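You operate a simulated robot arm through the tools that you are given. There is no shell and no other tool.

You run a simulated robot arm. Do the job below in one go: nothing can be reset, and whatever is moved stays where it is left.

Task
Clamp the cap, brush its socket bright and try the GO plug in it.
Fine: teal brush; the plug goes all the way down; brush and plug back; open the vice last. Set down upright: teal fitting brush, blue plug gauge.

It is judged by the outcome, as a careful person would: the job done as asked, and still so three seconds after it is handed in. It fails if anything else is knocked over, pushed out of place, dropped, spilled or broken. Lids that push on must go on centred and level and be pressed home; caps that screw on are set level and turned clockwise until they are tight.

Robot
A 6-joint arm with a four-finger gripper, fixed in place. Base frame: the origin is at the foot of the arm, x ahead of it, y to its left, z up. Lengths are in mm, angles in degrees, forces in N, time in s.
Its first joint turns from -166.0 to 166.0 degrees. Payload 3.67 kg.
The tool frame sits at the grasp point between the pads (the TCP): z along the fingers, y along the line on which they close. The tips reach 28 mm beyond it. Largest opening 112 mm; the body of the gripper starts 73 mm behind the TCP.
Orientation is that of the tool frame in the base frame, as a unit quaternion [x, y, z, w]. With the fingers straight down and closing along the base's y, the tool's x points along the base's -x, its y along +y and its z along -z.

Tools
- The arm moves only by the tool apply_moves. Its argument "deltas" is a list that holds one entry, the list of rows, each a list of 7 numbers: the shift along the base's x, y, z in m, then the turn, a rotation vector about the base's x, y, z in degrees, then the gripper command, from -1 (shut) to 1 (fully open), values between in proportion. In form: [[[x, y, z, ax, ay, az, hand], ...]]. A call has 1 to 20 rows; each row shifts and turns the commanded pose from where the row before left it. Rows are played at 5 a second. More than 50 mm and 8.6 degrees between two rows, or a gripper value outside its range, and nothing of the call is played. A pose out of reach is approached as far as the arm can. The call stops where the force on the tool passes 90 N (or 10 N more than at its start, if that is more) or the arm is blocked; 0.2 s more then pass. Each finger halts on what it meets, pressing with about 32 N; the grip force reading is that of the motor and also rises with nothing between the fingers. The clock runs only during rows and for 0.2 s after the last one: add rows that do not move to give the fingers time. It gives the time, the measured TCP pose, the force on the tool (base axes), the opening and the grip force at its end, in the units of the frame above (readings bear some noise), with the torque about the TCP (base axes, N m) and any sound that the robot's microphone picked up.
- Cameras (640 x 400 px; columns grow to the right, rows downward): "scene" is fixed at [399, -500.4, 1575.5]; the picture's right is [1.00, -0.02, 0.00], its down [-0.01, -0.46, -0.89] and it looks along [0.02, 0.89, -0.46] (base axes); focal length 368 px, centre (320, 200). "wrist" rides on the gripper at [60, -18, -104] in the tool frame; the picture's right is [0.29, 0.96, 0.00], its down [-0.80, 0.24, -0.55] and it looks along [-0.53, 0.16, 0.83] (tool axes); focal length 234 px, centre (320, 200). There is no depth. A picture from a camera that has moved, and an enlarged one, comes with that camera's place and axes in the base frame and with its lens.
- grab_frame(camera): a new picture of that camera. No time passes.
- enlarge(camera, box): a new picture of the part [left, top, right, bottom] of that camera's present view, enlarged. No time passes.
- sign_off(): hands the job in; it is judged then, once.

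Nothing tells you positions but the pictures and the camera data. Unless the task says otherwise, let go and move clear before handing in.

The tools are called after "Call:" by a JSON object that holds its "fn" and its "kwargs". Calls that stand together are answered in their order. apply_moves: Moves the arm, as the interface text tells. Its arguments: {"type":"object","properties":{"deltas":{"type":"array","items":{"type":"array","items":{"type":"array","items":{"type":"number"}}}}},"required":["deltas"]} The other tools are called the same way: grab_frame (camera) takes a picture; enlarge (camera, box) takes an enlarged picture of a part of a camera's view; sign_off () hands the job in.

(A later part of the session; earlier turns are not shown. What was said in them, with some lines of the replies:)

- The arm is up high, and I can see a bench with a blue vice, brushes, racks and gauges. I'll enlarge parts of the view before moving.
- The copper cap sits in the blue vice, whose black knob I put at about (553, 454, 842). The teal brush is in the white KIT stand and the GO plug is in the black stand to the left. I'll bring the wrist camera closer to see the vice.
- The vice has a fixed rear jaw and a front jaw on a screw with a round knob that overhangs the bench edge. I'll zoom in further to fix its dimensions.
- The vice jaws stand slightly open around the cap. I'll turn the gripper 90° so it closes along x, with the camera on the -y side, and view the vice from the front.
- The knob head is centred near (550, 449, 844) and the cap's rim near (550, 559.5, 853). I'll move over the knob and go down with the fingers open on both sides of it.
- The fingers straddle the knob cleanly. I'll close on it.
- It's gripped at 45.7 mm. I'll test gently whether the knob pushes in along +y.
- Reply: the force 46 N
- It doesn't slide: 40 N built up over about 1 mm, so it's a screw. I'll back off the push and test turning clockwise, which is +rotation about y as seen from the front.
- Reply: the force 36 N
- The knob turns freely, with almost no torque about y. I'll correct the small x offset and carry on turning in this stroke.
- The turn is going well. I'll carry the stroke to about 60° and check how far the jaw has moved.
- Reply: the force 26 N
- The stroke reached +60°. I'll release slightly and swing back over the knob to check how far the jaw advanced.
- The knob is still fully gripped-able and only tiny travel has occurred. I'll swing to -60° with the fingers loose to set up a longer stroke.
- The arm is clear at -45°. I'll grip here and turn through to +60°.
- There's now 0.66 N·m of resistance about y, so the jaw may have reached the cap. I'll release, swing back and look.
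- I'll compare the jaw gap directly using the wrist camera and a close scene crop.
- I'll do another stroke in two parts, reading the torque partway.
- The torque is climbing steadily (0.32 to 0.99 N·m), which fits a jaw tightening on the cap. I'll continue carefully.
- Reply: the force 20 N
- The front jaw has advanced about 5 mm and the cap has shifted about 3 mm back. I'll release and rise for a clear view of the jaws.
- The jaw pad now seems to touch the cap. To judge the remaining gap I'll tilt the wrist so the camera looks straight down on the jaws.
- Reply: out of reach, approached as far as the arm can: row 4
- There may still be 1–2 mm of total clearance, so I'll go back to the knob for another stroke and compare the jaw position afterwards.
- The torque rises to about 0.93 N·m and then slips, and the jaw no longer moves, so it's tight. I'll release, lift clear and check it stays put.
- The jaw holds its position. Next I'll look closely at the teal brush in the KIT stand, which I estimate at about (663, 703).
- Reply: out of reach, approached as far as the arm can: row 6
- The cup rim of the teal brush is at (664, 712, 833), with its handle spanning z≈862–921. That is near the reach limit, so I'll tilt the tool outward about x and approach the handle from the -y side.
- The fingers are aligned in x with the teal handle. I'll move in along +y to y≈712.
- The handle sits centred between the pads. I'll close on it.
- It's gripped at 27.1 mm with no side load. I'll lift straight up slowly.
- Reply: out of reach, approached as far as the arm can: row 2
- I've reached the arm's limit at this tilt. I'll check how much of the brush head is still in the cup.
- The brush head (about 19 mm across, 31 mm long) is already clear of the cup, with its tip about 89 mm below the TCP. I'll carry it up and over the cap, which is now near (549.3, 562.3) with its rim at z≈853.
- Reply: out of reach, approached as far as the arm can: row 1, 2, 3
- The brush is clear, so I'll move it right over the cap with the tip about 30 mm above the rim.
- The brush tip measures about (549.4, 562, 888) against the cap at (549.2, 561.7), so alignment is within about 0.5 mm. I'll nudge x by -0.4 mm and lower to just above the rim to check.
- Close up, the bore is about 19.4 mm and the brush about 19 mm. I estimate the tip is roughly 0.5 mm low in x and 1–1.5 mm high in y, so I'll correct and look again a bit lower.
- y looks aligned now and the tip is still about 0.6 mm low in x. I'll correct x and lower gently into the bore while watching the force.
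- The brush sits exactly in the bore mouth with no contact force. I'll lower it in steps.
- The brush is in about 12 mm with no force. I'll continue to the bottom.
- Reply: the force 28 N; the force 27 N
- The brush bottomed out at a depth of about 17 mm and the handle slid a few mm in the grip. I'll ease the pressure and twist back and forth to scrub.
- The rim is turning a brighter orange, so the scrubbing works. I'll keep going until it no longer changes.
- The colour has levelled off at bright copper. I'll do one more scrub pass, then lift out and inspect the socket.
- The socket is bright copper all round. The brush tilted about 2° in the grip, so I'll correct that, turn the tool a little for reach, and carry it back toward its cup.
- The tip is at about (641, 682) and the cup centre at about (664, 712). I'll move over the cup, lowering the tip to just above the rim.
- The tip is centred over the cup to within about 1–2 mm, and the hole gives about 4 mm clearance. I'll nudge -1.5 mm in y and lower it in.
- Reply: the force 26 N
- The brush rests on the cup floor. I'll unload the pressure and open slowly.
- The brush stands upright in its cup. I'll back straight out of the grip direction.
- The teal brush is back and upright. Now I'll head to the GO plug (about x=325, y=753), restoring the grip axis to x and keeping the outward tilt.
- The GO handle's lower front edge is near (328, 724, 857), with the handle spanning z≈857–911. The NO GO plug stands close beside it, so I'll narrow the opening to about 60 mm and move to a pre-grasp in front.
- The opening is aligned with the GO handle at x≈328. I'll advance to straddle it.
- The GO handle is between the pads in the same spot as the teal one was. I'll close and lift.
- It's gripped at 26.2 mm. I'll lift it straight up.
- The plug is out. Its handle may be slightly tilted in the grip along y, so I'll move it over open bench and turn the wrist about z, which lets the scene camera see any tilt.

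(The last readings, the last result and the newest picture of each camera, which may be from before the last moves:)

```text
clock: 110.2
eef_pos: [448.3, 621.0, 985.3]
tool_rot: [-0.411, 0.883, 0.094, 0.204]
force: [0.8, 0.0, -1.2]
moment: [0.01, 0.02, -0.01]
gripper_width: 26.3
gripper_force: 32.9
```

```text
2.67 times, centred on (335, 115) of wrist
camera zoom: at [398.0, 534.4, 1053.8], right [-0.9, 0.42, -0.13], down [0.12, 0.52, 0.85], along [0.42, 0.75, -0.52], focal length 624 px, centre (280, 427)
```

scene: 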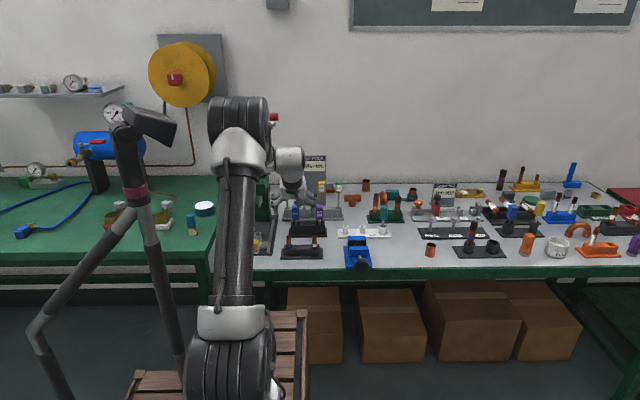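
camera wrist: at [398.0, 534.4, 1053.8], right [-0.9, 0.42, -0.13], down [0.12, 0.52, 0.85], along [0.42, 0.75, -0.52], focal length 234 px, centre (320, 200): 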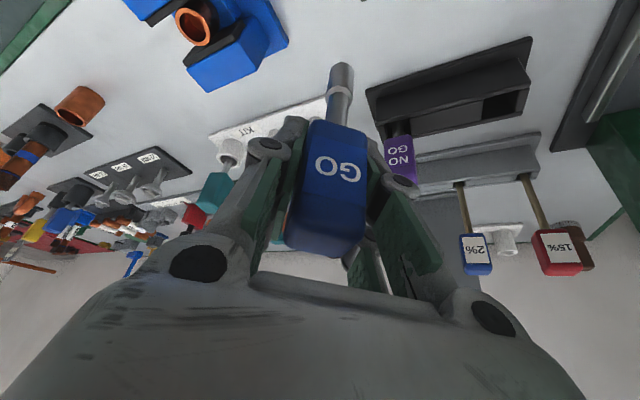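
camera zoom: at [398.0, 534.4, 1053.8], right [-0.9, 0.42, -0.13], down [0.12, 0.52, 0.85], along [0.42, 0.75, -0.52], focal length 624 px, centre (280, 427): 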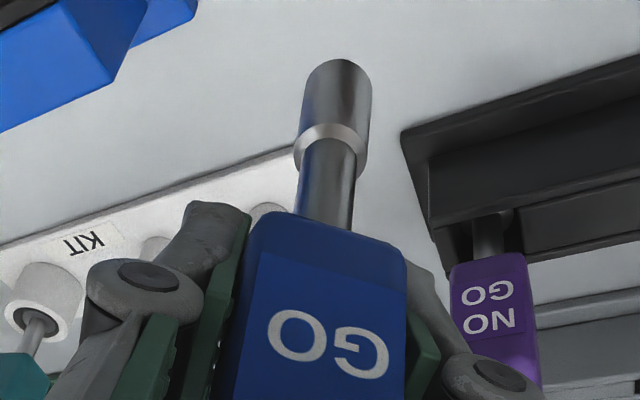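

The plug hangs vertical. Its axis sits about 15 mm on the camera side of the TCP and 1 mm to -x. I'll turn back and move its axis over the cap at (549.3, 561.5).

Call:
{"fn": "apply_moves", "kwargs": {"deltas": [[[0.0204, -0.009, -0.002, 0, 0, 8, -1], [0.0204, -0.009, -0.002, 0, 0, 8, -1], [0.0204, -0.009, -0.002, 0, 0, 8, -1], [0.0204, -0.009, -0.002, 0, 0, 8, -1], [0.0204, -0.009, -0.002, 0, 0, 8, -1], [0, 0, 0, 0, 0, 0, -1], [0, 0, 0, 0, 0, 0, -1]]]}}

Call:
{"fn": "enlarge", "kwargs": {"camera": "wrist", "box": [280, 0, 380, 130]}}

Call:
{"fn": "enlarge", "kwargs": {"camera": "scene", "box": [340, 215, 375, 255]}}

```text
clock: 111.8
eef_pos: [550.1, 577.2, 976.9]
tool_rot: [0.689, -0.689, -0.159, -0.159]
force: [0.5, -0.2, -1.1]
moment: [0.01, -0.01, 0.0]
gripper_width: 26.3
gripper_force: 31.7
```

```text
3.08 times, centred on (330, 65) of wrist
camera zoom: at [567.9, 477.7, 1043.3], right [-0.96, -0.26, -0.13], down [-0.24, 0.47, 0.85], along [-0.16, 0.84, -0.52], focal length 720 px, centre (289, 615)
```

zoom: 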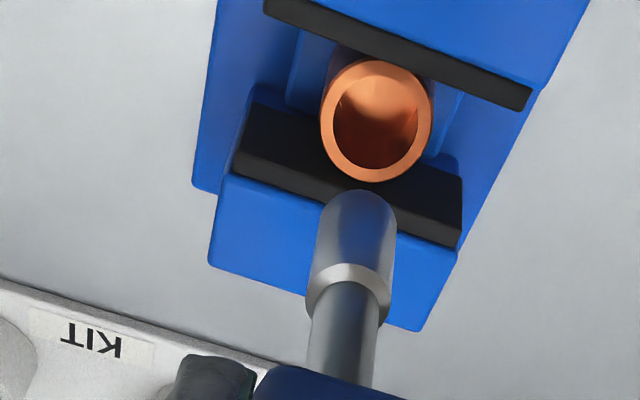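

```text
10.00 times, centred on (358, 235) of scene
camera zoom: at [399.0, -500.4, 1575.5], right [1.0, -0.02, 0.0], down [-0.01, -0.46, -0.89], along [0.02, 0.89, -0.46], focal length 3684 px, centre (-55, -150)
```

zoom: 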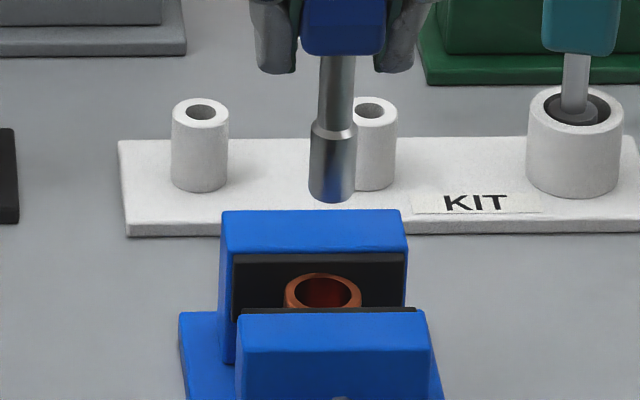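

The tip reads about 0.5 mm high in x and 1 mm high in y relative to the bore. I'll correct and lower to just above the rim.

Call:
{"fn": "apply_moves", "kwargs": {"deltas": [[[-0.0005, -0.001, -0.01, 0, 0, 0, -1], [0, 0, -0.012, 0, 0, 0, -1], [0, 0, -0.012, 0, 0, 0, -1], [0, 0, 0, 0, 0, 0, -1], [0, 0, 0, 0, 0, 0, -1]]]}}

Call:
{"fn": "enlarge", "kwargs": {"camera": "wrist", "box": [315, 30, 355, 90]}}

Call:
{"fn": "enlarge", "kwargs": {"camera": "scene", "box": [352, 234, 366, 246]}}

```text
clock: 113.0
eef_pos: [550.4, 575.6, 940.9]
tool_rot: [0.689, -0.689, -0.159, -0.159]
force: [0.4, 0.5, -1.0]
moment: [0.06, -0.04, 0.0]
gripper_width: 26.5
gripper_force: 32.2
```

```text
6.67 times, centred on (335, 60) of wrist
camera zoom: at [567.5, 477.2, 1009.2], right [-0.96, -0.26, -0.13], down [-0.24, 0.47, 0.85], along [-0.16, 0.84, -0.52], focal length 1561 px, centre (220, 1133)
```

zoom: 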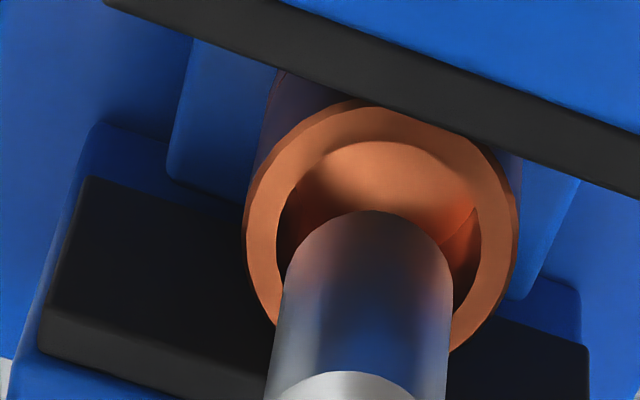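

```text
16.00 times, centred on (359, 240) of scene
camera zoom: at [399.0, -500.4, 1575.5], right [1.0, -0.02, 0.0], down [-0.01, -0.46, -0.89], along [0.02, 0.89, -0.46], focal length 5894 px, centre (-304, -440)
```

zoom: 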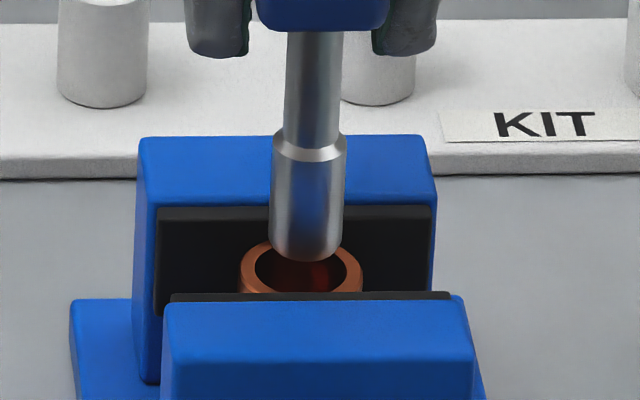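

Call:
{"fn": "apply_moves", "kwargs": {"deltas": [[[-0.0003, -0.0018, 0, 0, 0, 0, -1], [0, 0, -0.004, 0, 0, 0, -1], [0, 0, 0, 0, 0, 0, -1], [0, 0, 0, 0, 0, 0, -1]]]}}

Call:
{"fn": "enlarge", "kwargs": {"camera": "wrist", "box": [315, 30, 355, 90]}}

Call:
{"fn": "enlarge", "kwargs": {"camera": "scene", "box": [352, 234, 366, 246]}}

```text
clock: 114.0
eef_pos: [549.1, 574.3, 937.6]
tool_rot: [-0.688, 0.69, 0.158, 0.159]
force: [0.6, 0.7, -1.6]
moment: [0.03, -0.01, 0.02]
gripper_width: 26.5
gripper_force: 32.3
```

```text
6.67 times, centred on (335, 60) of wrist
camera zoom: at [566.8, 475.2, 1005.3], right [-0.96, -0.26, -0.13], down [-0.24, 0.47, 0.85], along [-0.16, 0.84, -0.52], focal length 1561 px, centre (220, 1133)
```

zoom: 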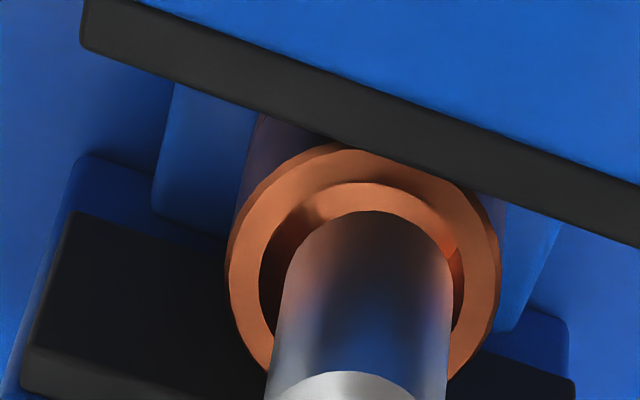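

```text
16.00 times, centred on (359, 240) of scene
camera zoom: at [399.0, -500.4, 1575.5], right [1.0, -0.02, 0.0], down [-0.01, -0.46, -0.89], along [0.02, 0.89, -0.46], focal length 5894 px, centre (-304, -440)
```

zoom: 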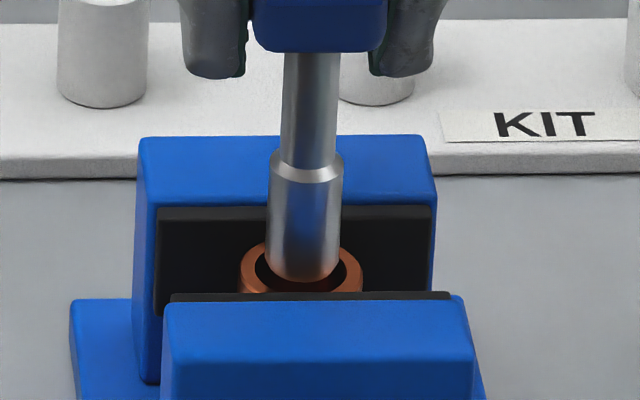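

The plug tip is now centred in the bore to within its clearance. I'll lower it gently and watch the force.

Call:
{"fn": "apply_moves", "kwargs": {"deltas": [[[0.0003, -0.0002, -0.002, 0, 0, 0, -1], [0, 0, -0.002, 0, 0, 0, -1], [0, 0, -0.001, 0, 0, 0, -1], [0, 0, 0, 0, 0, 0, -1]]]}}

Call:
{"fn": "enlarge", "kwargs": {"camera": "wrist", "box": [315, 30, 355, 90]}}

Call:
{"fn": "enlarge", "kwargs": {"camera": "scene", "box": [352, 234, 366, 246]}}

```text
clock: 115.0
eef_pos: [549.9, 574.0, 932.1]
tool_rot: [0.689, -0.689, -0.159, -0.159]
force: [0.3, -0.3, -0.8]
moment: [0.05, 0.03, 0.0]
gripper_width: 26.5
gripper_force: 31.8
```

```text
6.67 times, centred on (335, 60) of wrist
camera zoom: at [567.0, 475.0, 1000.1], right [-0.96, -0.26, -0.13], down [-0.24, 0.47, 0.85], along [-0.16, 0.84, -0.52], focal length 1561 px, centre (220, 1133)
```

zoom: 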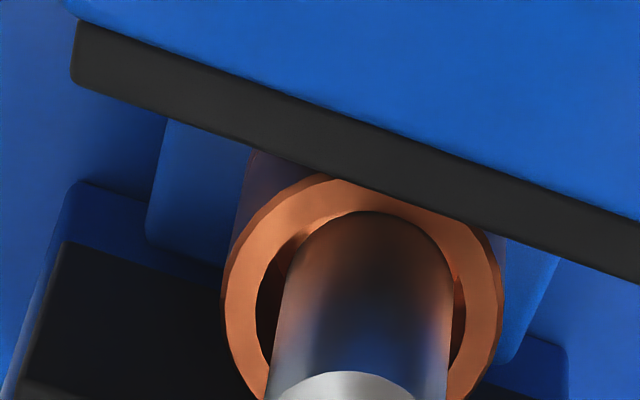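

```text
16.00 times, centred on (359, 240) of scene
camera zoom: at [399.0, -500.4, 1575.5], right [1.0, -0.02, 0.0], down [-0.01, -0.46, -0.89], along [0.02, 0.89, -0.46], focal length 5894 px, centre (-304, -440)
```

zoom: 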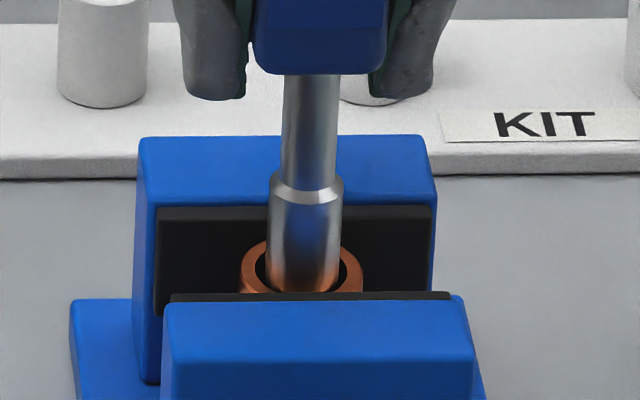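

No contact force, and the plug appears to be entering the bore. I'll continue down in small steps.

Call:
{"fn": "apply_moves", "kwargs": {"deltas": [[[0, 0, -0.002, 0, 0, 0, -1], [0, 0, -0.002, 0, 0, 0, -1], [0, 0, 0, 0, 0, 0, -1]]]}}

Call:
{"fn": "apply_moves", "kwargs": {"deltas": [[[0, 0, -0.002, 0, 0, 0, -1], [0, 0, -0.002, 0, 0, 0, -1], [0, 0, 0, 0, 0, 0, -1]]]}}

Call:
{"fn": "enlarge", "kwargs": {"camera": "scene", "box": [345, 222, 370, 252]}}

Call:
{"fn": "enlarge", "kwargs": {"camera": "wrist", "box": [300, 30, 370, 120]}}

```text
clock: 115.8
eef_pos: [549.3, 573.6, 929.4]
tool_rot: [0.689, -0.689, -0.159, -0.159]
force: [0.3, 0.0, -0.6]
moment: [0.07, 0.01, 0.03]
gripper_width: 26.3
gripper_force: 31.9
```

```text
clock: 116.6
eef_pos: [549.7, 573.5, 924.7]
tool_rot: [0.689, -0.689, -0.159, -0.159]
force: [0.5, 2.5, -0.1]
moment: [0.22, 0.0, -0.04]
gripper_width: 26.4
gripper_force: 31.8
```

```text
13.33 times, centred on (358, 237) of scene
camera zoom: at [399.0, -500.4, 1575.5], right [1.0, -0.02, 0.0], down [-0.01, -0.46, -0.89], along [0.02, 0.89, -0.46], focal length 4911 px, centre (-180, -293)
```

zoom: 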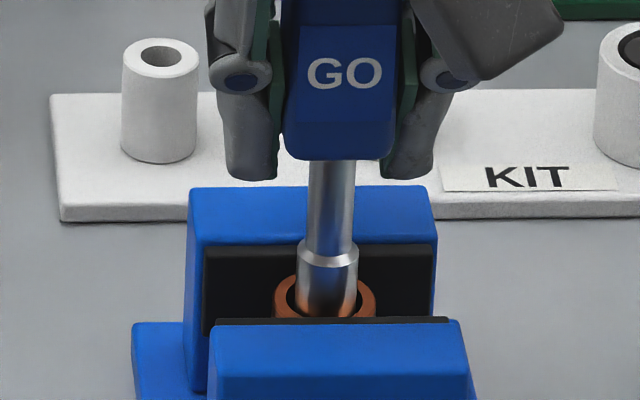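

```text
4.44 times, centred on (335, 75) of wrist
camera zoom: at [567.1, 474.7, 992.8], right [-0.96, -0.26, -0.13], down [-0.24, 0.47, 0.85], along [-0.16, 0.84, -0.52], focal length 1041 px, centre (253, 756)
```

zoom: 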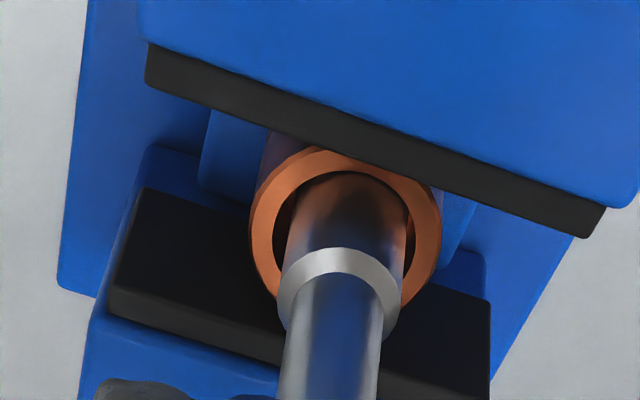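

It's about 10 mm in, with a light touch on the front wall. I'll shift +0.5 mm in y and continue to the bottom.

Call:
{"fn": "apply_moves", "kwargs": {"deltas": [[[0, 0.0005, -0.002, 0, 0, 0, -1], [0, 0, -0.002, 0, 0, 0, -1], [0, 0, 0, 0, 0, 0, -1]]]}}

Call:
{"fn": "apply_moves", "kwargs": {"deltas": [[[0, 0, -0.0015, 0, 0, 0, -1], [0, 0, 0, 0, 0, 0, -1]]]}}

Call:
{"fn": "apply_moves", "kwargs": {"deltas": [[[0, 0, -0.0015, 0, 0, 0, -1], [0, 0, 0, 0, 0, 0, -1]]]}}

```text
clock: 117.4
eef_pos: [549.4, 573.9, 920.3]
tool_rot: [-0.688, 0.69, 0.159, 0.159]
force: [1.1, 0.9, -0.9]
moment: [0.06, 0.03, 0.02]
gripper_width: 26.3
gripper_force: 31.7
```

```text
clock: 118.0
eef_pos: [548.7, 573.7, 919.0]
tool_rot: [0.689, -0.689, -0.16, -0.159]
force: [0.2, 0.3, -1.3]
moment: [0.07, 0.02, -0.03]
gripper_width: 26.2
gripper_force: 31.8
```

```text
clock: 118.6
eef_pos: [550.0, 574.0, 917.3]
tool_rot: [0.689, -0.689, -0.159, -0.159]
force: [-0.1, -0.6, 3.2]
moment: [-0.14, -0.04, 0.02]
gripper_width: 26.5
gripper_force: 31.4
```

Contact with the bottom begins at TCP z≈917. I'll press lightly to be sure it's fully home.

Call:
{"fn": "apply_moves", "kwargs": {"deltas": [[[0, 0, -0.001, 0, 0, 0, -1], [0, 0, 0, 0, 0, 0, -1]]]}}

Call:
{"fn": "apply_moves", "kwargs": {"deltas": [[[0, 0, -0.001, 0, 0, 0, -1], [0, 0, 0, 0, 0, 0, -1]]]}}

Call:
{"fn": "enlarge", "kwargs": {"camera": "scene", "box": [345, 222, 370, 252]}}

Call:
{"fn": "enlarge", "kwargs": {"camera": "wrist", "box": [300, 30, 370, 120]}}

```text
clock: 119.2
eef_pos: [549.0, 574.6, 919.2]
tool_rot: [0.689, -0.689, -0.159, -0.161]
force: [-0.3, 0.7, 12.3]
moment: [-0.14, -0.03, 0.0]
gripper_width: 26.4
gripper_force: 32.2
```

```text
clock: 119.8
eef_pos: [549.7, 574.9, 917.9]
tool_rot: [-0.688, 0.689, 0.16, 0.161]
force: [0.9, -2.4, 25.8]
moment: [-0.63, -0.1, -0.02]
gripper_width: 26.5
gripper_force: 31.9
```

```text
13.33 times, centred on (358, 237) of scene
camera zoom: at [399.0, -500.4, 1575.5], right [1.0, -0.02, 0.0], down [-0.01, -0.46, -0.89], along [0.02, 0.89, -0.46], focal length 4911 px, centre (-180, -293)
```

zoom: 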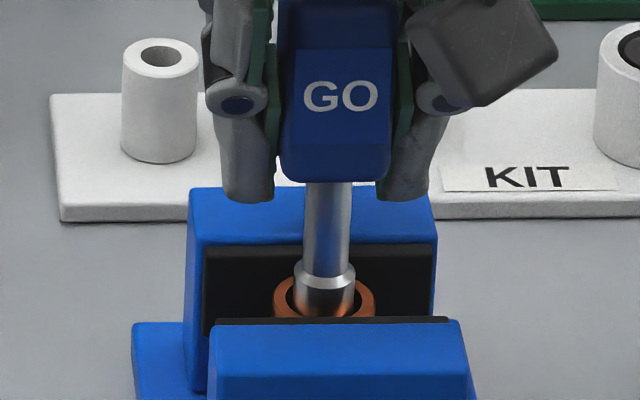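

```text
4.44 times, centred on (335, 75) of wrist
camera zoom: at [566.5, 475.4, 985.2], right [-0.96, -0.26, -0.13], down [-0.24, 0.47, 0.85], along [-0.16, 0.84, -0.51], focal length 1041 px, centre (253, 756)
```

zoom: 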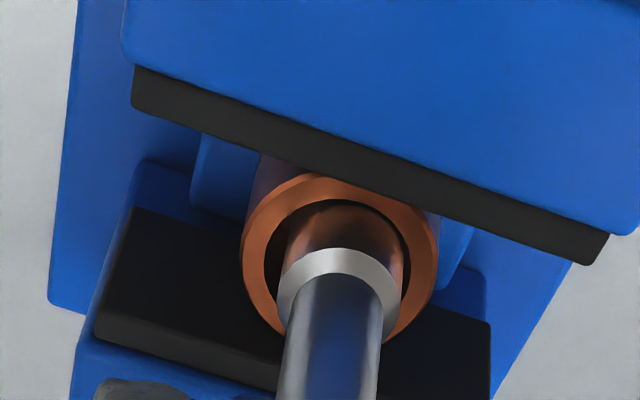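

The plug bottoms at the same depth the brush did, with 26 N pressing and no further travel, so it's all the way down. Now I'll unload and lift it straight out.

Call:
{"fn": "apply_moves", "kwargs": {"deltas": [[[0, 0, 0.0025, 0, 0, 0, -1], [0, 0, 0, 0, 0, 0, -1]]]}}

Call:
{"fn": "apply_moves", "kwargs": {"deltas": [[[0, 0, 0.005, 0, 0, 0, -1], [0, 0, 0.006, 0, 0, 0, -1], [0, 0, 0.006, 0, 0, 0, -1], [0, 0, 0.006, 0, 0, 0, -1], [0, 0, 0.012, 0, 0, 0, -1], [0, 0, 0.015, 0, 0, 0, -1], [0, 0, 0.015, 0, 0, 0, -1], [0, 0, 0, 0, 0, 0, -1]]]}}

Call:
{"fn": "enlarge", "kwargs": {"camera": "scene", "box": [335, 200, 380, 255]}}

Call:
{"fn": "enlarge", "kwargs": {"camera": "wrist", "box": [280, 0, 380, 130]}}

```text
clock: 120.4
eef_pos: [549.2, 572.6, 917.7]
tool_rot: [0.689, -0.689, -0.159, -0.159]
force: [-0.3, 4.1, 8.5]
moment: [0.16, -0.12, 0.06]
gripper_width: 26.3
gripper_force: 31.8
```

```text
clock: 122.2
eef_pos: [549.2, 574.7, 983.9]
tool_rot: [-0.689, 0.689, 0.159, 0.158]
force: [0.1, 0.1, -0.6]
moment: [-0.01, 0.01, -0.02]
gripper_width: 26.3
gripper_force: 32.9
```

```text
7.27 times, centred on (358, 228) of scene
camera zoom: at [399.0, -500.4, 1575.5], right [1.0, -0.02, 0.0], down [-0.01, -0.46, -0.89], along [0.02, 0.89, -0.46], focal length 2679 px, centre (47, 0)
```

zoom: 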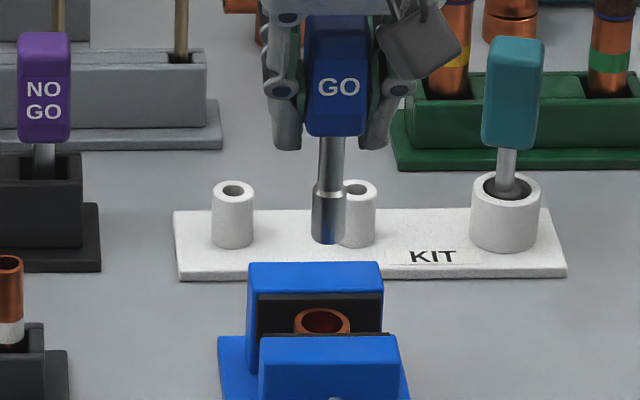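

```text
3.08 times, centred on (330, 65) of wrist
camera zoom: at [566.9, 475.6, 1051.2], right [-0.96, -0.26, -0.13], down [-0.24, 0.47, 0.85], along [-0.16, 0.84, -0.52], focal length 720 px, centre (289, 615)
```

zoom: 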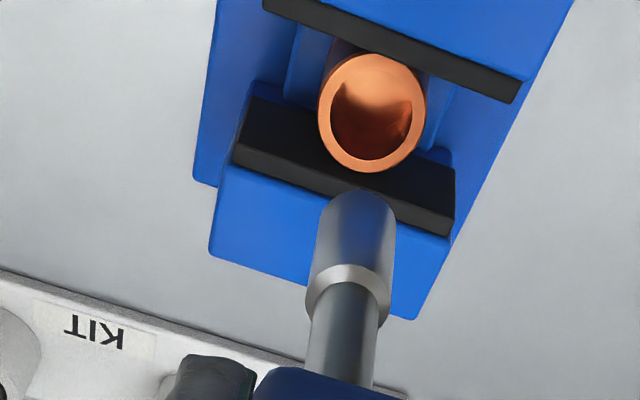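

The plug came out cleanly with no shift in the grip. I'll return along the reverse path to just above its holder.

Call:
{"fn": "apply_moves", "kwargs": {"deltas": [[[-0.0369, 0.0171, -0.00125, 0, 0, 0, -1], [-0.0369, 0.0171, -0.00125, 0, 0, 0, -1], [-0.0369, 0.0171, -0.00125, 0, 0, 0, -1], [-0.0369, 0.0171, -0.00125, 0, 0, 0, -1], [-0.0369, 0.0171, -0.00125, 0, 0, 0, -1], [-0.037, 0.017, -0.00125, 0, 0, 0, -1], [0, 0.03, -0.015, 0, 0, 0, -1], [0, 0.03, -0.015, 0, 0, 0, -1], [0, 0, 0, 0, 0, 0, -1], [0, 0, 0, 0, 0, 0, -1]]]}}

Call:
{"fn": "enlarge", "kwargs": {"camera": "scene", "box": [285, 185, 335, 235]}}

Call:
{"fn": "enlarge", "kwargs": {"camera": "wrist", "box": [230, 0, 400, 150]}}

```text
clock: 124.4
eef_pos: [328.1, 736.2, 946.0]
tool_rot: [0.689, -0.689, -0.158, -0.159]
force: [0.2, 0.0, -0.5]
moment: [-0.01, 0.05, 0.0]
gripper_width: 26.3
gripper_force: 32.3
```

```text
8.00 times, centred on (310, 210) of scene
camera zoom: at [399.0, -500.4, 1575.5], right [1.0, -0.02, 0.0], down [-0.01, -0.46, -0.89], along [0.02, 0.89, -0.46], focal length 2947 px, centre (400, 120)
```

zoom: 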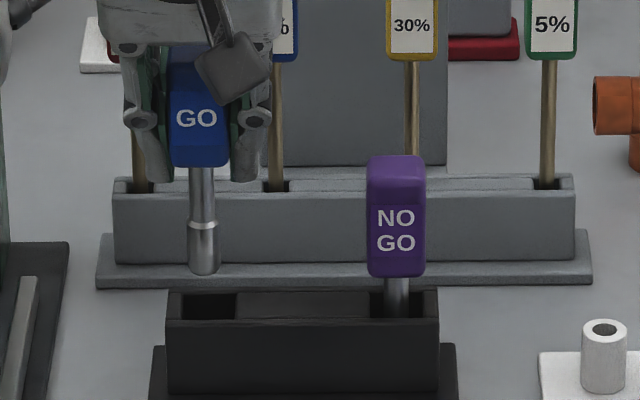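

```text
2.67 times, centred on (315, 75) of wrist
camera zoom: at [346.0, 638.1, 1014.1], right [-0.96, -0.26, -0.13], down [-0.24, 0.47, 0.85], along [-0.16, 0.84, -0.52], focal length 624 px, centre (333, 533)
```

zoom: 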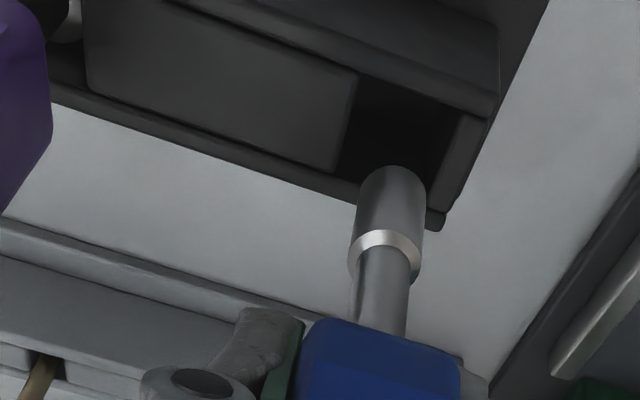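

The pocket below is about 29 mm wide and the plug is roughly centred, about 1.5–2 mm to -x of its original spot. I'll nudge +1.5 mm and lower.

Call:
{"fn": "apply_moves", "kwargs": {"deltas": [[[0.0015, 0, -0.008, 0, 0, 0, -1], [0, 0, -0.01, 0, 0, 0, -1], [0, 0, -0.01, 0, 0, 0, -1], [0, 0, 0, 0, 0, 0, -1]]]}}

Call:
{"fn": "enlarge", "kwargs": {"camera": "scene", "box": [285, 185, 335, 235]}}

Call:
{"fn": "enlarge", "kwargs": {"camera": "wrist", "box": [230, 0, 400, 150]}}

```text
clock: 125.4
eef_pos: [330.3, 736.8, 919.0]
tool_rot: [0.689, -0.689, -0.159, -0.159]
force: [-0.2, -0.6, -1.0]
moment: [0.05, -0.02, 0.02]
gripper_width: 26.4
gripper_force: 32.1
```

```text
8.00 times, centred on (310, 210) of scene
camera zoom: at [399.0, -500.4, 1575.5], right [1.0, -0.02, 0.0], down [-0.01, -0.46, -0.89], along [0.02, 0.89, -0.46], focal length 2947 px, centre (400, 120)
```

zoom: 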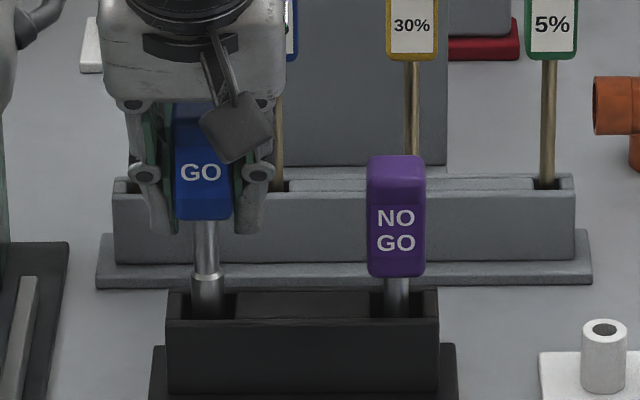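

```text
2.67 times, centred on (315, 75) of wrist
camera zoom: at [347.1, 638.1, 985.8], right [-0.96, -0.26, -0.13], down [-0.24, 0.47, 0.85], along [-0.16, 0.84, -0.52], focal length 624 px, centre (333, 533)
```

zoom: 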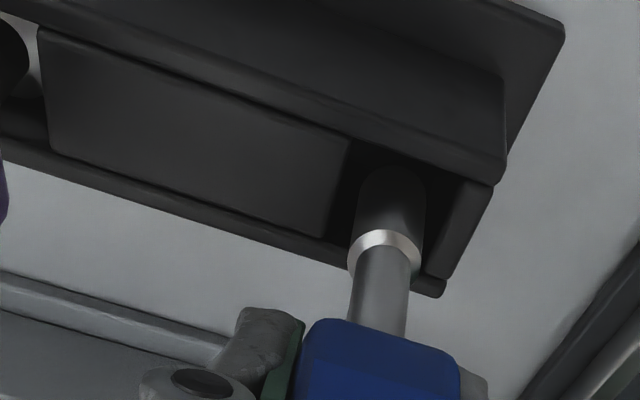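

The tip is entering the pocket freely. I'll continue down, slowing near the floor.

Call:
{"fn": "apply_moves", "kwargs": {"deltas": [[[0, 0, -0.008, 0, 0, 0, -1], [0, 0, -0.008, 0, 0, 0, -1], [0, 0, -0.008, 0, 0, 0, -1], [0, 0, -0.004, 0, 0, 0, -1], [0, 0, 0, 0, 0, 0, -1]]]}}

Call:
{"fn": "apply_moves", "kwargs": {"deltas": [[[0, 0, -0.002, 0, 0, 0, -1], [0, 0, 0, 0, 0, 0, -1]]]}}

Call:
{"fn": "apply_moves", "kwargs": {"deltas": [[[0, 0, -0.0015, 0, 0, 0, -1], [0, 0, 0, 0, 0, 0, -1]]]}}

Call:
{"fn": "enlarge", "kwargs": {"camera": "scene", "box": [285, 185, 335, 235]}}

```text
clock: 126.6
eef_pos: [329.9, 736.5, 889.5]
tool_rot: [-0.689, 0.689, 0.16, 0.159]
force: [-0.1, 0.2, -0.2]
moment: [0.0, 0.0, -0.01]
gripper_width: 26.7
gripper_force: 32.1
```

```text
clock: 127.2
eef_pos: [330.0, 736.5, 888.3]
tool_rot: [0.69, -0.688, -0.159, -0.159]
force: [-0.6, 0.0, -2.3]
moment: [0.03, 0.02, 0.0]
gripper_width: 26.4
gripper_force: 31.6
```

```text
clock: 127.8
eef_pos: [329.3, 737.6, 886.7]
tool_rot: [-0.689, 0.689, 0.159, 0.159]
force: [-0.3, -0.3, -0.9]
moment: [0.03, 0.01, -0.01]
gripper_width: 26.4
gripper_force: 31.9
```

```text
8.00 times, centred on (310, 210) of scene
camera zoom: at [399.0, -500.4, 1575.5], right [1.0, -0.02, 0.0], down [-0.01, -0.46, -0.89], along [0.02, 0.89, -0.46], focal length 2947 px, centre (400, 120)
```

zoom: 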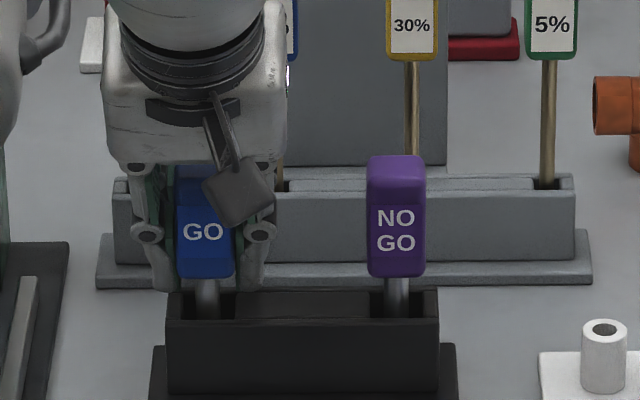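

Call:
{"fn": "apply_moves", "kwargs": {"deltas": [[[0, 0, -0.001, 0, 0, 0, -1], [0, 0, 0, 0, 0, 0, -1]]]}}

Call:
{"fn": "apply_moves", "kwargs": {"deltas": [[[0, 0, -0.001, 0, 0, 0, -1], [0, 0, 0, 0, 0, 0, -1]]]}}

Call:
{"fn": "apply_moves", "kwargs": {"deltas": [[[0, 0, -0.001, 0, 0, 0, -1], [0, 0, 0, 0, 0, 0, -1]]]}}

```text
clock: 128.4
eef_pos: [329.4, 735.2, 886.1]
tool_rot: [-0.689, 0.689, 0.158, 0.159]
force: [0.2, -1.2, 3.7]
moment: [-0.13, -0.01, 0.05]
gripper_width: 26.5
gripper_force: 31.8
```

```text
clock: 129.0
eef_pos: [329.8, 736.4, 885.8]
tool_rot: [-0.689, 0.689, 0.159, 0.159]
force: [-0.2, -3.8, 13.4]
moment: [-0.48, -0.03, 0.02]
gripper_width: 26.5
gripper_force: 31.4
```

```text
clock: 129.6
eef_pos: [330.0, 736.9, 886.8]
tool_rot: [0.689, -0.689, -0.161, -0.16]
force: [1.0, -4.0, 23.3]
moment: [-0.66, -0.03, 0.0]
gripper_width: 26.3
gripper_force: 31.9
```

It's seated on the pocket floor. I'll unload and open slowly, keeping the opening small because of the NO GO plug beside it.

Call:
{"fn": "apply_moves", "kwargs": {"deltas": [[[0, 0, 0.0022, 0, 0, 0, -1], [0, 0, 0, 0, 0, 0, -1], [0, 0, 0, 0, 0, 0, -0.5], [0, 0, 0, 0, 0, 0, -0.4], [0, 0, 0, 0, 0, 0, -0.2], [0, 0, 0, 0, 0, 0, 0], [0, 0, 0, 0, 0, 0, 0.1], [0, 0, 0, 0, 0, 0, 0.1]]]}}

Call:
{"fn": "enlarge", "kwargs": {"camera": "scene", "box": [285, 185, 335, 235]}}

Call:
{"fn": "grab_frame", "kwargs": {"camera": "wrist"}}

```text
clock: 131.4
eef_pos: [329.0, 737.7, 885.8]
tool_rot: [0.689, -0.689, -0.159, -0.159]
force: [-0.2, 0.3, -0.5]
moment: [0.0, 0.0, 0.02]
gripper_width: 61.9
gripper_force: 0.1
```

```text
8.00 times, centred on (310, 210) of scene
camera zoom: at [399.0, -500.4, 1575.5], right [1.0, -0.02, 0.0], down [-0.01, -0.46, -0.89], along [0.02, 0.89, -0.46], focal length 2947 px, centre (400, 120)
```

zoom: 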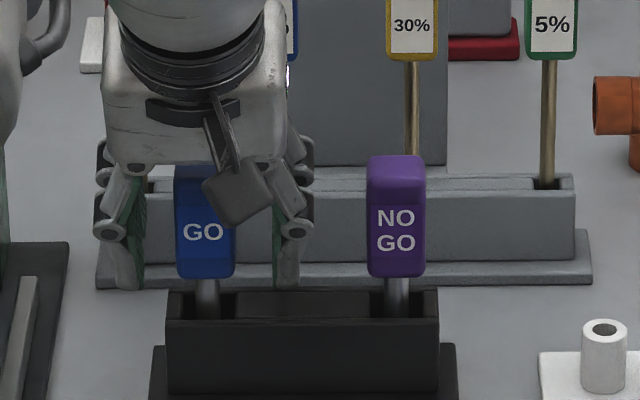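

```text
taken
camera wrist: at [347.1, 638.2, 953.9], right [-0.96, -0.26, -0.13], down [-0.24, 0.47, 0.85], along [-0.16, 0.84, -0.52], focal length 234 px, centre (320, 200)
```

wrist: 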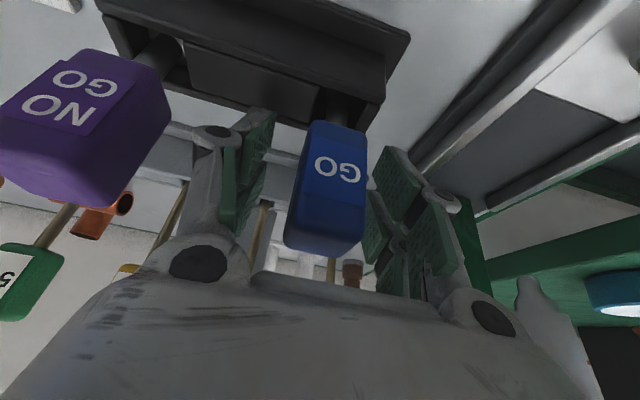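

The GO plug stands upright by itself. I'll back straight out along -y.

Call:
{"fn": "apply_moves", "kwargs": {"deltas": [[[0, -0.018, 0, 0, 0, 0, 0.1], [0, -0.018, 0, 0, 0, 0, 0.1], [0, -0.018, 0, 0, 0, 0, 0.1], [0, -0.018, 0, 0, 0, 0, 0.1], [0, -0.01, 0.03, 0, 0, 0, 0.1], [0, -0.01, 0.03, 0, 0, 0, 0.1], [0, -0.01, 0.03, 0, 0, 0, 0.1], [0, 0, 0, 0, 0, 0, 0.1]]]}}

Call:
{"fn": "enlarge", "kwargs": {"camera": "scene", "box": [285, 185, 335, 235]}}

Call:
{"fn": "grab_frame", "kwargs": {"camera": "scene"}}

```text
clock: 133.2
eef_pos: [329.2, 634.7, 976.4]
tool_rot: [0.689, -0.689, -0.159, -0.159]
force: [0.6, 0.9, 0.5]
moment: [0.04, -0.01, 0.02]
gripper_width: 61.7
gripper_force: 0.0
```

```text
8.00 times, centred on (310, 210) of scene
camera zoom: at [399.0, -500.4, 1575.5], right [1.0, -0.02, 0.0], down [-0.01, -0.46, -0.89], along [0.02, 0.89, -0.46], focal length 2947 px, centre (400, 120)
```

zoom: 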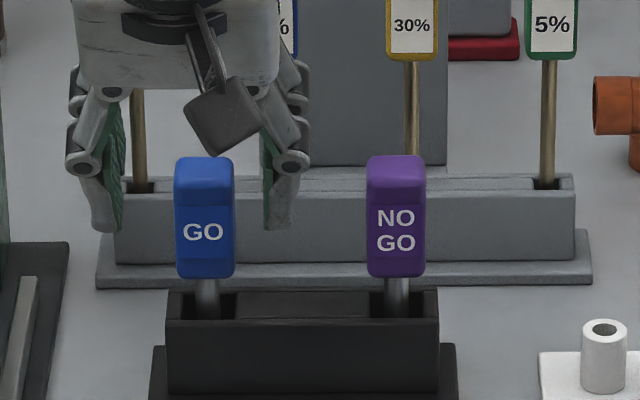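

```text
taken
```

scene: 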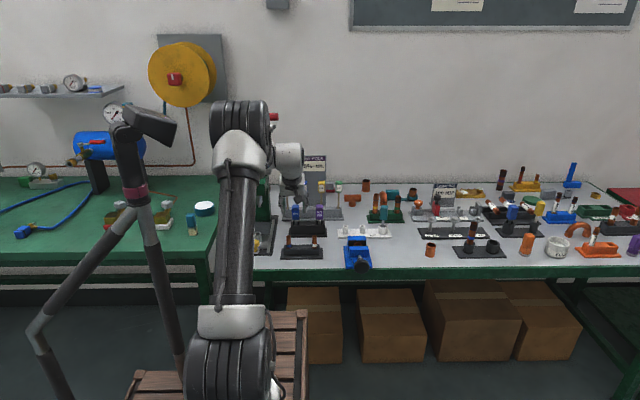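

The GO plug is back and upright. Now I'll straighten the tool and go back over the vice knob to open it.

Call:
{"fn": "apply_moves", "kwargs": {"deltas": [[[0.0316, -0.0264, 0.0034, -6.5, 0, 0, 0.1], [0.0316, -0.0264, 0.0034, -6.5, 0, 0, 0.1], [0.0316, -0.0264, 0.0034, -6.5, 0, 0, 0.1], [0.0316, -0.0264, 0.0034, -6.5, 0, 0, 0.1], [0.0316, -0.0264, 0.0034, 0, 0, 0, 0.5], [0.0316, -0.0264, 0.0034, 0, 0, 0, 1], [0.0316, -0.0266, 0.0034, 0, 0, 0, 1], [0, 0, 0, 0, 0, 0, 1]]]}}

Call:
{"fn": "grab_frame", "kwargs": {"camera": "wrist"}}

```text
clock: 135.0
eef_pos: [551.5, 449.5, 1000.1]
tool_rot: [-0.707, 0.708, 0.0, 0.001]
force: [0.4, -0.8, 0.9]
moment: [0.0, 0.0, 0.01]
gripper_width: 112.0
gripper_force: 0.0
```

```text
taken
camera wrist: at [568.9, 389.5, 1104.8], right [-0.96, -0.29, 0.0], down [-0.24, 0.8, 0.55], along [-0.16, 0.53, -0.83], focal length 234 px, centre (320, 200)
```

wrist: 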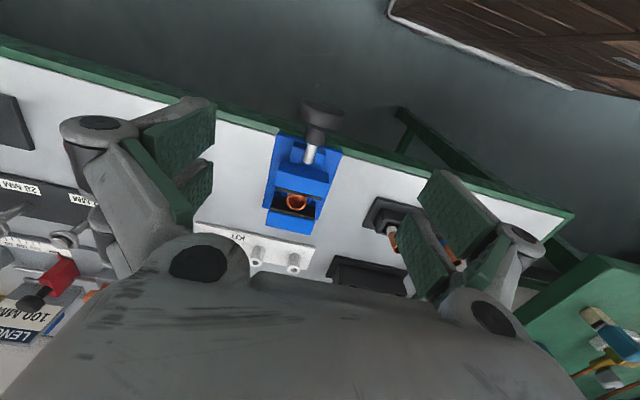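

Call:
{"fn": "apply_moves", "kwargs": {"deltas": [[[-0.001, 0, -0.0385, 0, 0, 0, 1], [0, 0, -0.0385, 0, 0, 0, 1], [0, 0, -0.0385, 0, 0, 0, 1], [0, 0, -0.0385, 0, 0, 0, 1], [0, 0, 0, 0, 0, 0, 0.15], [0, 0, 0, 0, 0, 0, 0.15], [0, 0, 0, 0, 7.5, 0, 0.15], [0, 0, 0, 0, 7.5, 0, 0.15], [0, 0, 0, 0, 7.5, 0, 0.15], [0, 0, 0, 0, 7.5, 0, 0.15], [0, 0, 0, 0, 7.5, 0, 0.15], [0, 0, 0, 0, 7.5, 0, 0.15], [0, 0, 0, 0, 7.5, 0, 0.15], [0, 0, 0, 0, 0, 0, 0.15]]]}}

Call:
{"fn": "enlarge", "kwargs": {"camera": "scene", "box": [320, 200, 400, 280]}}

```text
clock: 138.0
eef_pos: [549.9, 449.8, 845.9]
tool_rot: [0.634, -0.634, -0.313, 0.313]
force: [0.9, -0.3, -0.3]
moment: [0.01, -0.01, 0.01]
gripper_width: 64.2
gripper_force: 0.1
```

```text
5.00 times, centred on (360, 240) of scene
camera zoom: at [399.0, -500.4, 1575.5], right [1.0, -0.02, 0.0], down [-0.01, -0.46, -0.89], along [0.02, 0.89, -0.46], focal length 1842 px, centre (120, 0)
```

zoom: 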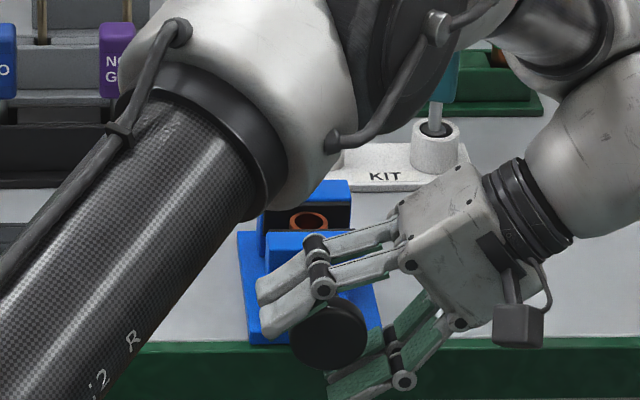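

At +52.5° I'll grip the knob and turn it counter-clockwise to open the jaw.

Call:
{"fn": "apply_moves", "kwargs": {"deltas": [[[0, 0, 0, 0, 0, 0, -0.3], [0, 0, 0, 0, 0, 0, -1], [0, 0, 0, 0, 0, 0, -1], [0, 0, 0, 0, -7.5, 0, -1], [0, 0, 0, 0, -7.5, 0, -1], [0, 0, 0, 0, -7.5, 0, -1], [0, 0, 0, 0, 0, 0, -1]]]}}

Call:
{"fn": "apply_moves", "kwargs": {"deltas": [[[0, 0, 0, 0, -7.5, 0, -1], [0, 0, 0, 0, -7.5, 0, -1], [0, 0, 0, 0, -7.5, 0, -1], [0, 0, 0, 0, -7.5, 0, -1], [0, 0, 0, 0, -7.5, 0, -1], [0, 0, 0, 0, -7.5, 0, -1], [0, 0, 0, 0, -7.5, 0, -1], [0, 0, 0, 0, -7.5, 0, -1], [0, 0, 0, 0, -7.5, 0, -1], [0, 0, 0, 0, -7.5, 0, -1], [0, 0, 0, 0, 0, 0, -1]]]}}

Call:
{"fn": "enlarge", "kwargs": {"camera": "scene", "box": [320, 200, 400, 280]}}

```text
clock: 139.6
eef_pos: [550.7, 449.4, 845.3]
tool_rot: [-0.683, 0.683, 0.182, -0.183]
force: [2.4, -1.4, -3.1]
moment: [0.5, 0.01, 0.06]
gripper_width: 45.6
gripper_force: 44.9
```

```text
clock: 142.0
eef_pos: [550.3, 448.6, 846.5]
tool_rot: [-0.653, 0.653, -0.272, 0.271]
force: [8.2, 3.3, -1.8]
moment: [0.1, -0.02, 0.54]
gripper_width: 45.7
gripper_force: 44.9
```

```text
5.00 times, centred on (360, 240) of scene
camera zoom: at [399.0, -500.4, 1575.5], right [1.0, -0.02, 0.0], down [-0.01, -0.46, -0.89], along [0.02, 0.89, -0.46], focal length 1842 px, centre (120, 0)
```

zoom: 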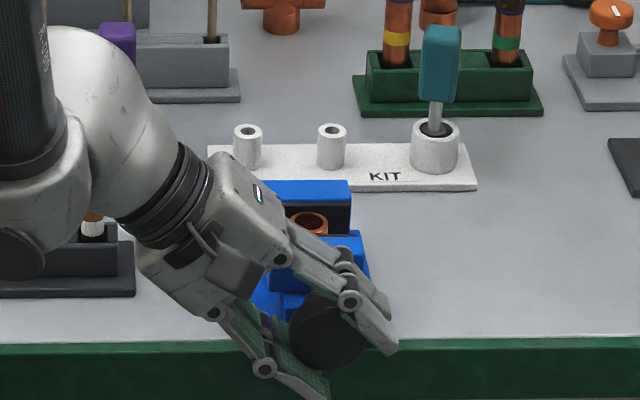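

It turns freely. I'll release, swing back and repeat the stroke.

Call:
{"fn": "apply_moves", "kwargs": {"deltas": [[[0, 0, 0, 0, 0, 0, 0.15], [0, 0, 0, 0, 0, 0, 0.15], [0, 0, 0, 0, 7.5, 0, 0.15], [0, 0, 0, 0, 7.5, 0, 0.15], [0, 0, 0, 0, 7.5, 0, 0.15], [0, 0, 0, 0, 7.5, 0, 0.15], [0, 0, 0, 0, 7.5, 0, 0.15], [0, 0, 0, 0, 7.5, 0, 0.15], [0, 0, 0, 0, 7.5, 0, 0.15], [0, 0, 0, 0, 7.5, 0, 0.15], [0, 0, 0, 0, 7.5, 0, 0.15], [0, 0, 0, 0, 7.5, 0, 0.15], [0, 0, 0, 0, 7.5, 0, 0.15], [0, 0, 0, 0, 7.5, 0, 0.15], [0, 0, 0, 0, 7.5, 0, 0.15], [0, 0, 0, 0, 0, 0, 0.15]]]}}

Call:
{"fn": "apply_moves", "kwargs": {"deltas": [[[0, 0, 0, 0, 0, 0, -0.3], [0, 0, 0, 0, 0, 0, -1], [0, 0, 0, 0, 0, 0, -1], [0, 0, 0, 0, -7.5, 0, -1], [0, 0, 0, 0, -7.5, 0, -1], [0, 0, 0, 0, -7.5, 0, -1], [0, 0, 0, 0, -7.5, 0, -1], [0, 0, 0, 0, -7.5, 0, -1], [0, 0, 0, 0, -7.5, 0, -1], [0, 0, 0, 0, -7.5, 0, -1], [0, 0, 0, 0, -7.5, 0, -1], [0, 0, 0, 0, -7.5, 0, -1], [0, 0, 0, 0, -7.5, 0, -1], [0, 0, 0, 0, -7.5, 0, -1], [0, 0, 0, 0, -7.5, 0, -1], [0, 0, 0, 0, -7.5, 0, -1], [0, 0, 0, 0, 0, 0, -1]]]}}

Call:
{"fn": "enlarge", "kwargs": {"camera": "scene", "box": [345, 232, 375, 262]}}

```text
clock: 145.4
eef_pos: [550.3, 448.7, 847.0]
tool_rot: [-0.634, 0.634, 0.314, -0.313]
force: [-1.3, -0.3, -0.2]
moment: [-0.01, -0.02, -0.01]
gripper_width: 64.6
gripper_force: 0.1
```

```text
clock: 149.0
eef_pos: [551.0, 447.9, 846.3]
tool_rot: [0.653, -0.653, 0.271, -0.271]
force: [14.5, -2.5, 5.5]
moment: [0.37, 0.67, 0.37]
gripper_width: 45.4
gripper_force: 45.0
```

```text
13.33 times, centred on (360, 247) of scene
camera zoom: at [399.0, -500.4, 1575.5], right [1.0, -0.02, 0.0], down [-0.01, -0.46, -0.89], along [0.02, 0.89, -0.46], focal length 4911 px, centre (-213, -427)
```

zoom: 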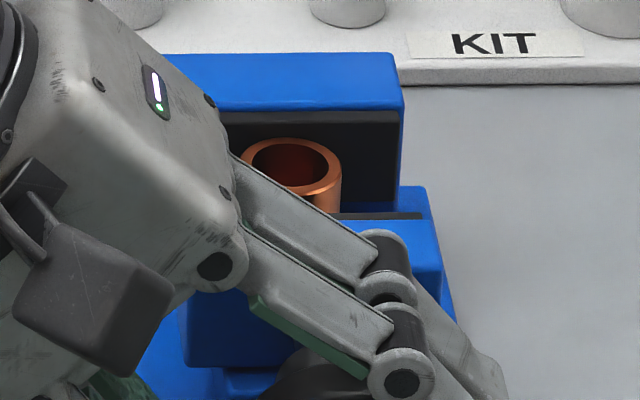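

The jaw has retracted well past its starting gap and hit its end stop; the vice is open and the cap stands free. I'll release the knob and move clear.

Call:
{"fn": "apply_moves", "kwargs": {"deltas": [[[0, 0, 0, 0, 0, 0, 0.15], [0, 0, 0, 0, 0, 0, 0.4], [0, 0, 0, 0, 7.5, 0, 0.4], [0, 0, 0, 0, 7.5, 0, 0.4], [0, 0, 0, 0, 7.5, 0, 0.4], [0, 0, 0, 0, 7.5, 0, 0.4], [0, 0, 0, 0, 7.5, 0, 0.4], [0, 0, 0, 0, 7.5, 0, 0.4], [0, 0, 0, 0, 0, 0, 1], [0, 0, 0.04, 0, 0, 0, 1], [0, 0, 0.04, 0, 0, 0, 1], [0, 0, 0.04, 0, 0, 0, 1], [0, -0.01, 0.04, 0, 0, 0, 1], [0, -0.03, 0.04, 0, 0, 0, 1], [0, -0.03, 0.04, 0, 0, 0, 1], [0, 0, 0, 0, 0, 0, 1]]]}}

Call:
{"fn": "enlarge", "kwargs": {"camera": "scene", "box": [335, 220, 385, 275]}}

Call:
{"fn": "grab_frame", "kwargs": {"camera": "scene"}}

Call:
{"fn": "grab_frame", "kwargs": {"camera": "wrist"}}

```text
clock: 152.4
eef_pos: [549.8, 378.3, 1084.9]
tool_rot: [-0.707, 0.707, 0.0, 0.0]
force: [-0.3, 0.1, -0.7]
moment: [-0.01, 0.0, -0.05]
gripper_width: 112.0
gripper_force: 0.0
```

```text
7.27 times, centred on (360, 248) of scene
camera zoom: at [399.0, -500.4, 1575.5], right [1.0, -0.02, 0.0], down [-0.01, -0.46, -0.89], along [0.02, 0.89, -0.46], focal length 2679 px, centre (29, -146)
```

zoom: 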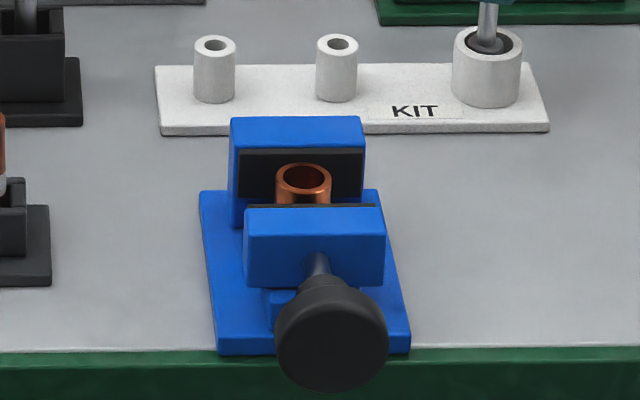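

```text
taken
```

scene: 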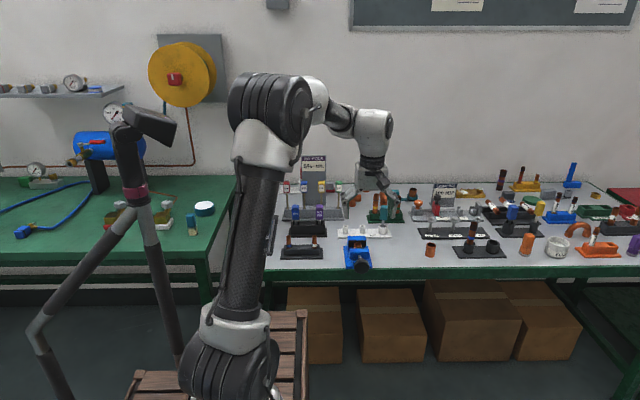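

```text
taken
camera wrist: at [566.4, 320.0, 1190.3], right [-0.96, -0.29, 0.0], down [-0.24, 0.8, 0.55], along [-0.16, 0.53, -0.83], focal length 234 px, centre (320, 200)
```

wrist: 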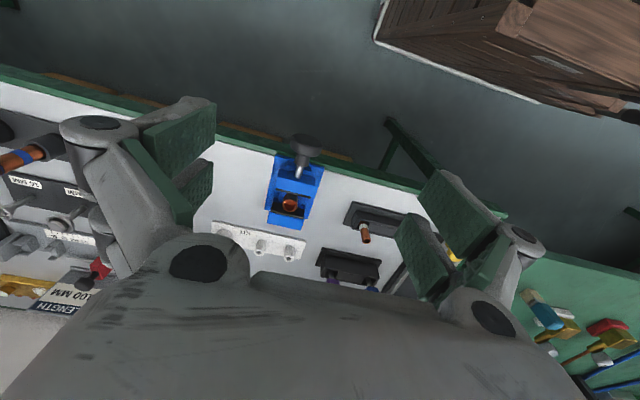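

Everything looks right. I'll take a final close look at the brush, the plug and the cap before handing in.

Call:
{"fn": "enlarge", "kwargs": {"camera": "scene", "box": [275, 175, 405, 260]}}

Call:
{"fn": "enlarge", "kwargs": {"camera": "wrist", "box": [250, 140, 340, 240]}}

```text
4.71 times, centred on (340, 218) of scene
camera zoom: at [399.0, -500.4, 1575.5], right [1.0, -0.02, 0.0], down [-0.01, -0.46, -0.89], along [0.02, 0.89, -0.46], focal length 1733 px, centre (226, 118)
```

zoom: 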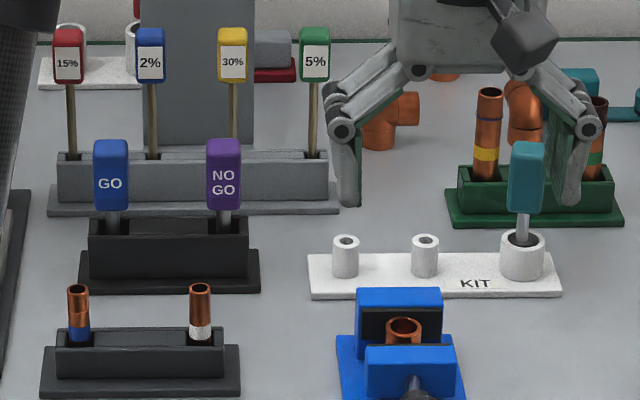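

```text
4.00 times, centred on (295, 190) of wrist
camera zoom: at [566.4, 320.0, 1190.3], right [-0.96, -0.29, 0.0], down [-0.24, 0.8, 0.55], along [-0.16, 0.53, -0.83], focal length 937 px, centre (420, 240)
```

zoom: 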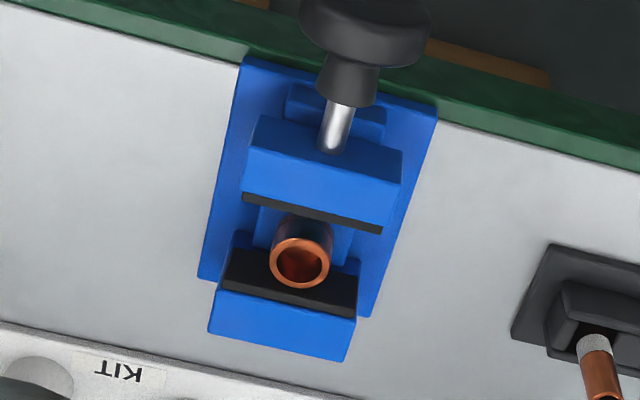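

The teal brush and blue GO plug stand upright in their holders. The cap's socket is bright, the vice is open with the cap standing free, nothing else has moved, and the arm is clear. I'm handing in the job.

Call:
{"fn": "sign_off", "kwargs": {}}

```text
The job is handed in.
```

The job is done and handed in; the sign-off call returned no verdict.

- **Clamping:** I tightened the vice on the cap until the front jaw stopped moving and the knob began slipping in the grip.
- **Brushing:** I scrubbed the socket with the teal brush until the copper was bright all round.
- **GO plug:** It went all the way down. It bottomed at the same depth as the brush and went no further under about 26 N.
- **Put back:** The teal brush is upright in its cup in the KIT stand, and the blue GO plug is upright in its pocket beside NO GO.
- **Vice:** I opened it last, past its starting gap to the end stop. The cap is left standing free in the open jaws, about 3 mm back from where it started.

In the final pictures nothing else was knocked over or moved, and the arm was clear of the bench.
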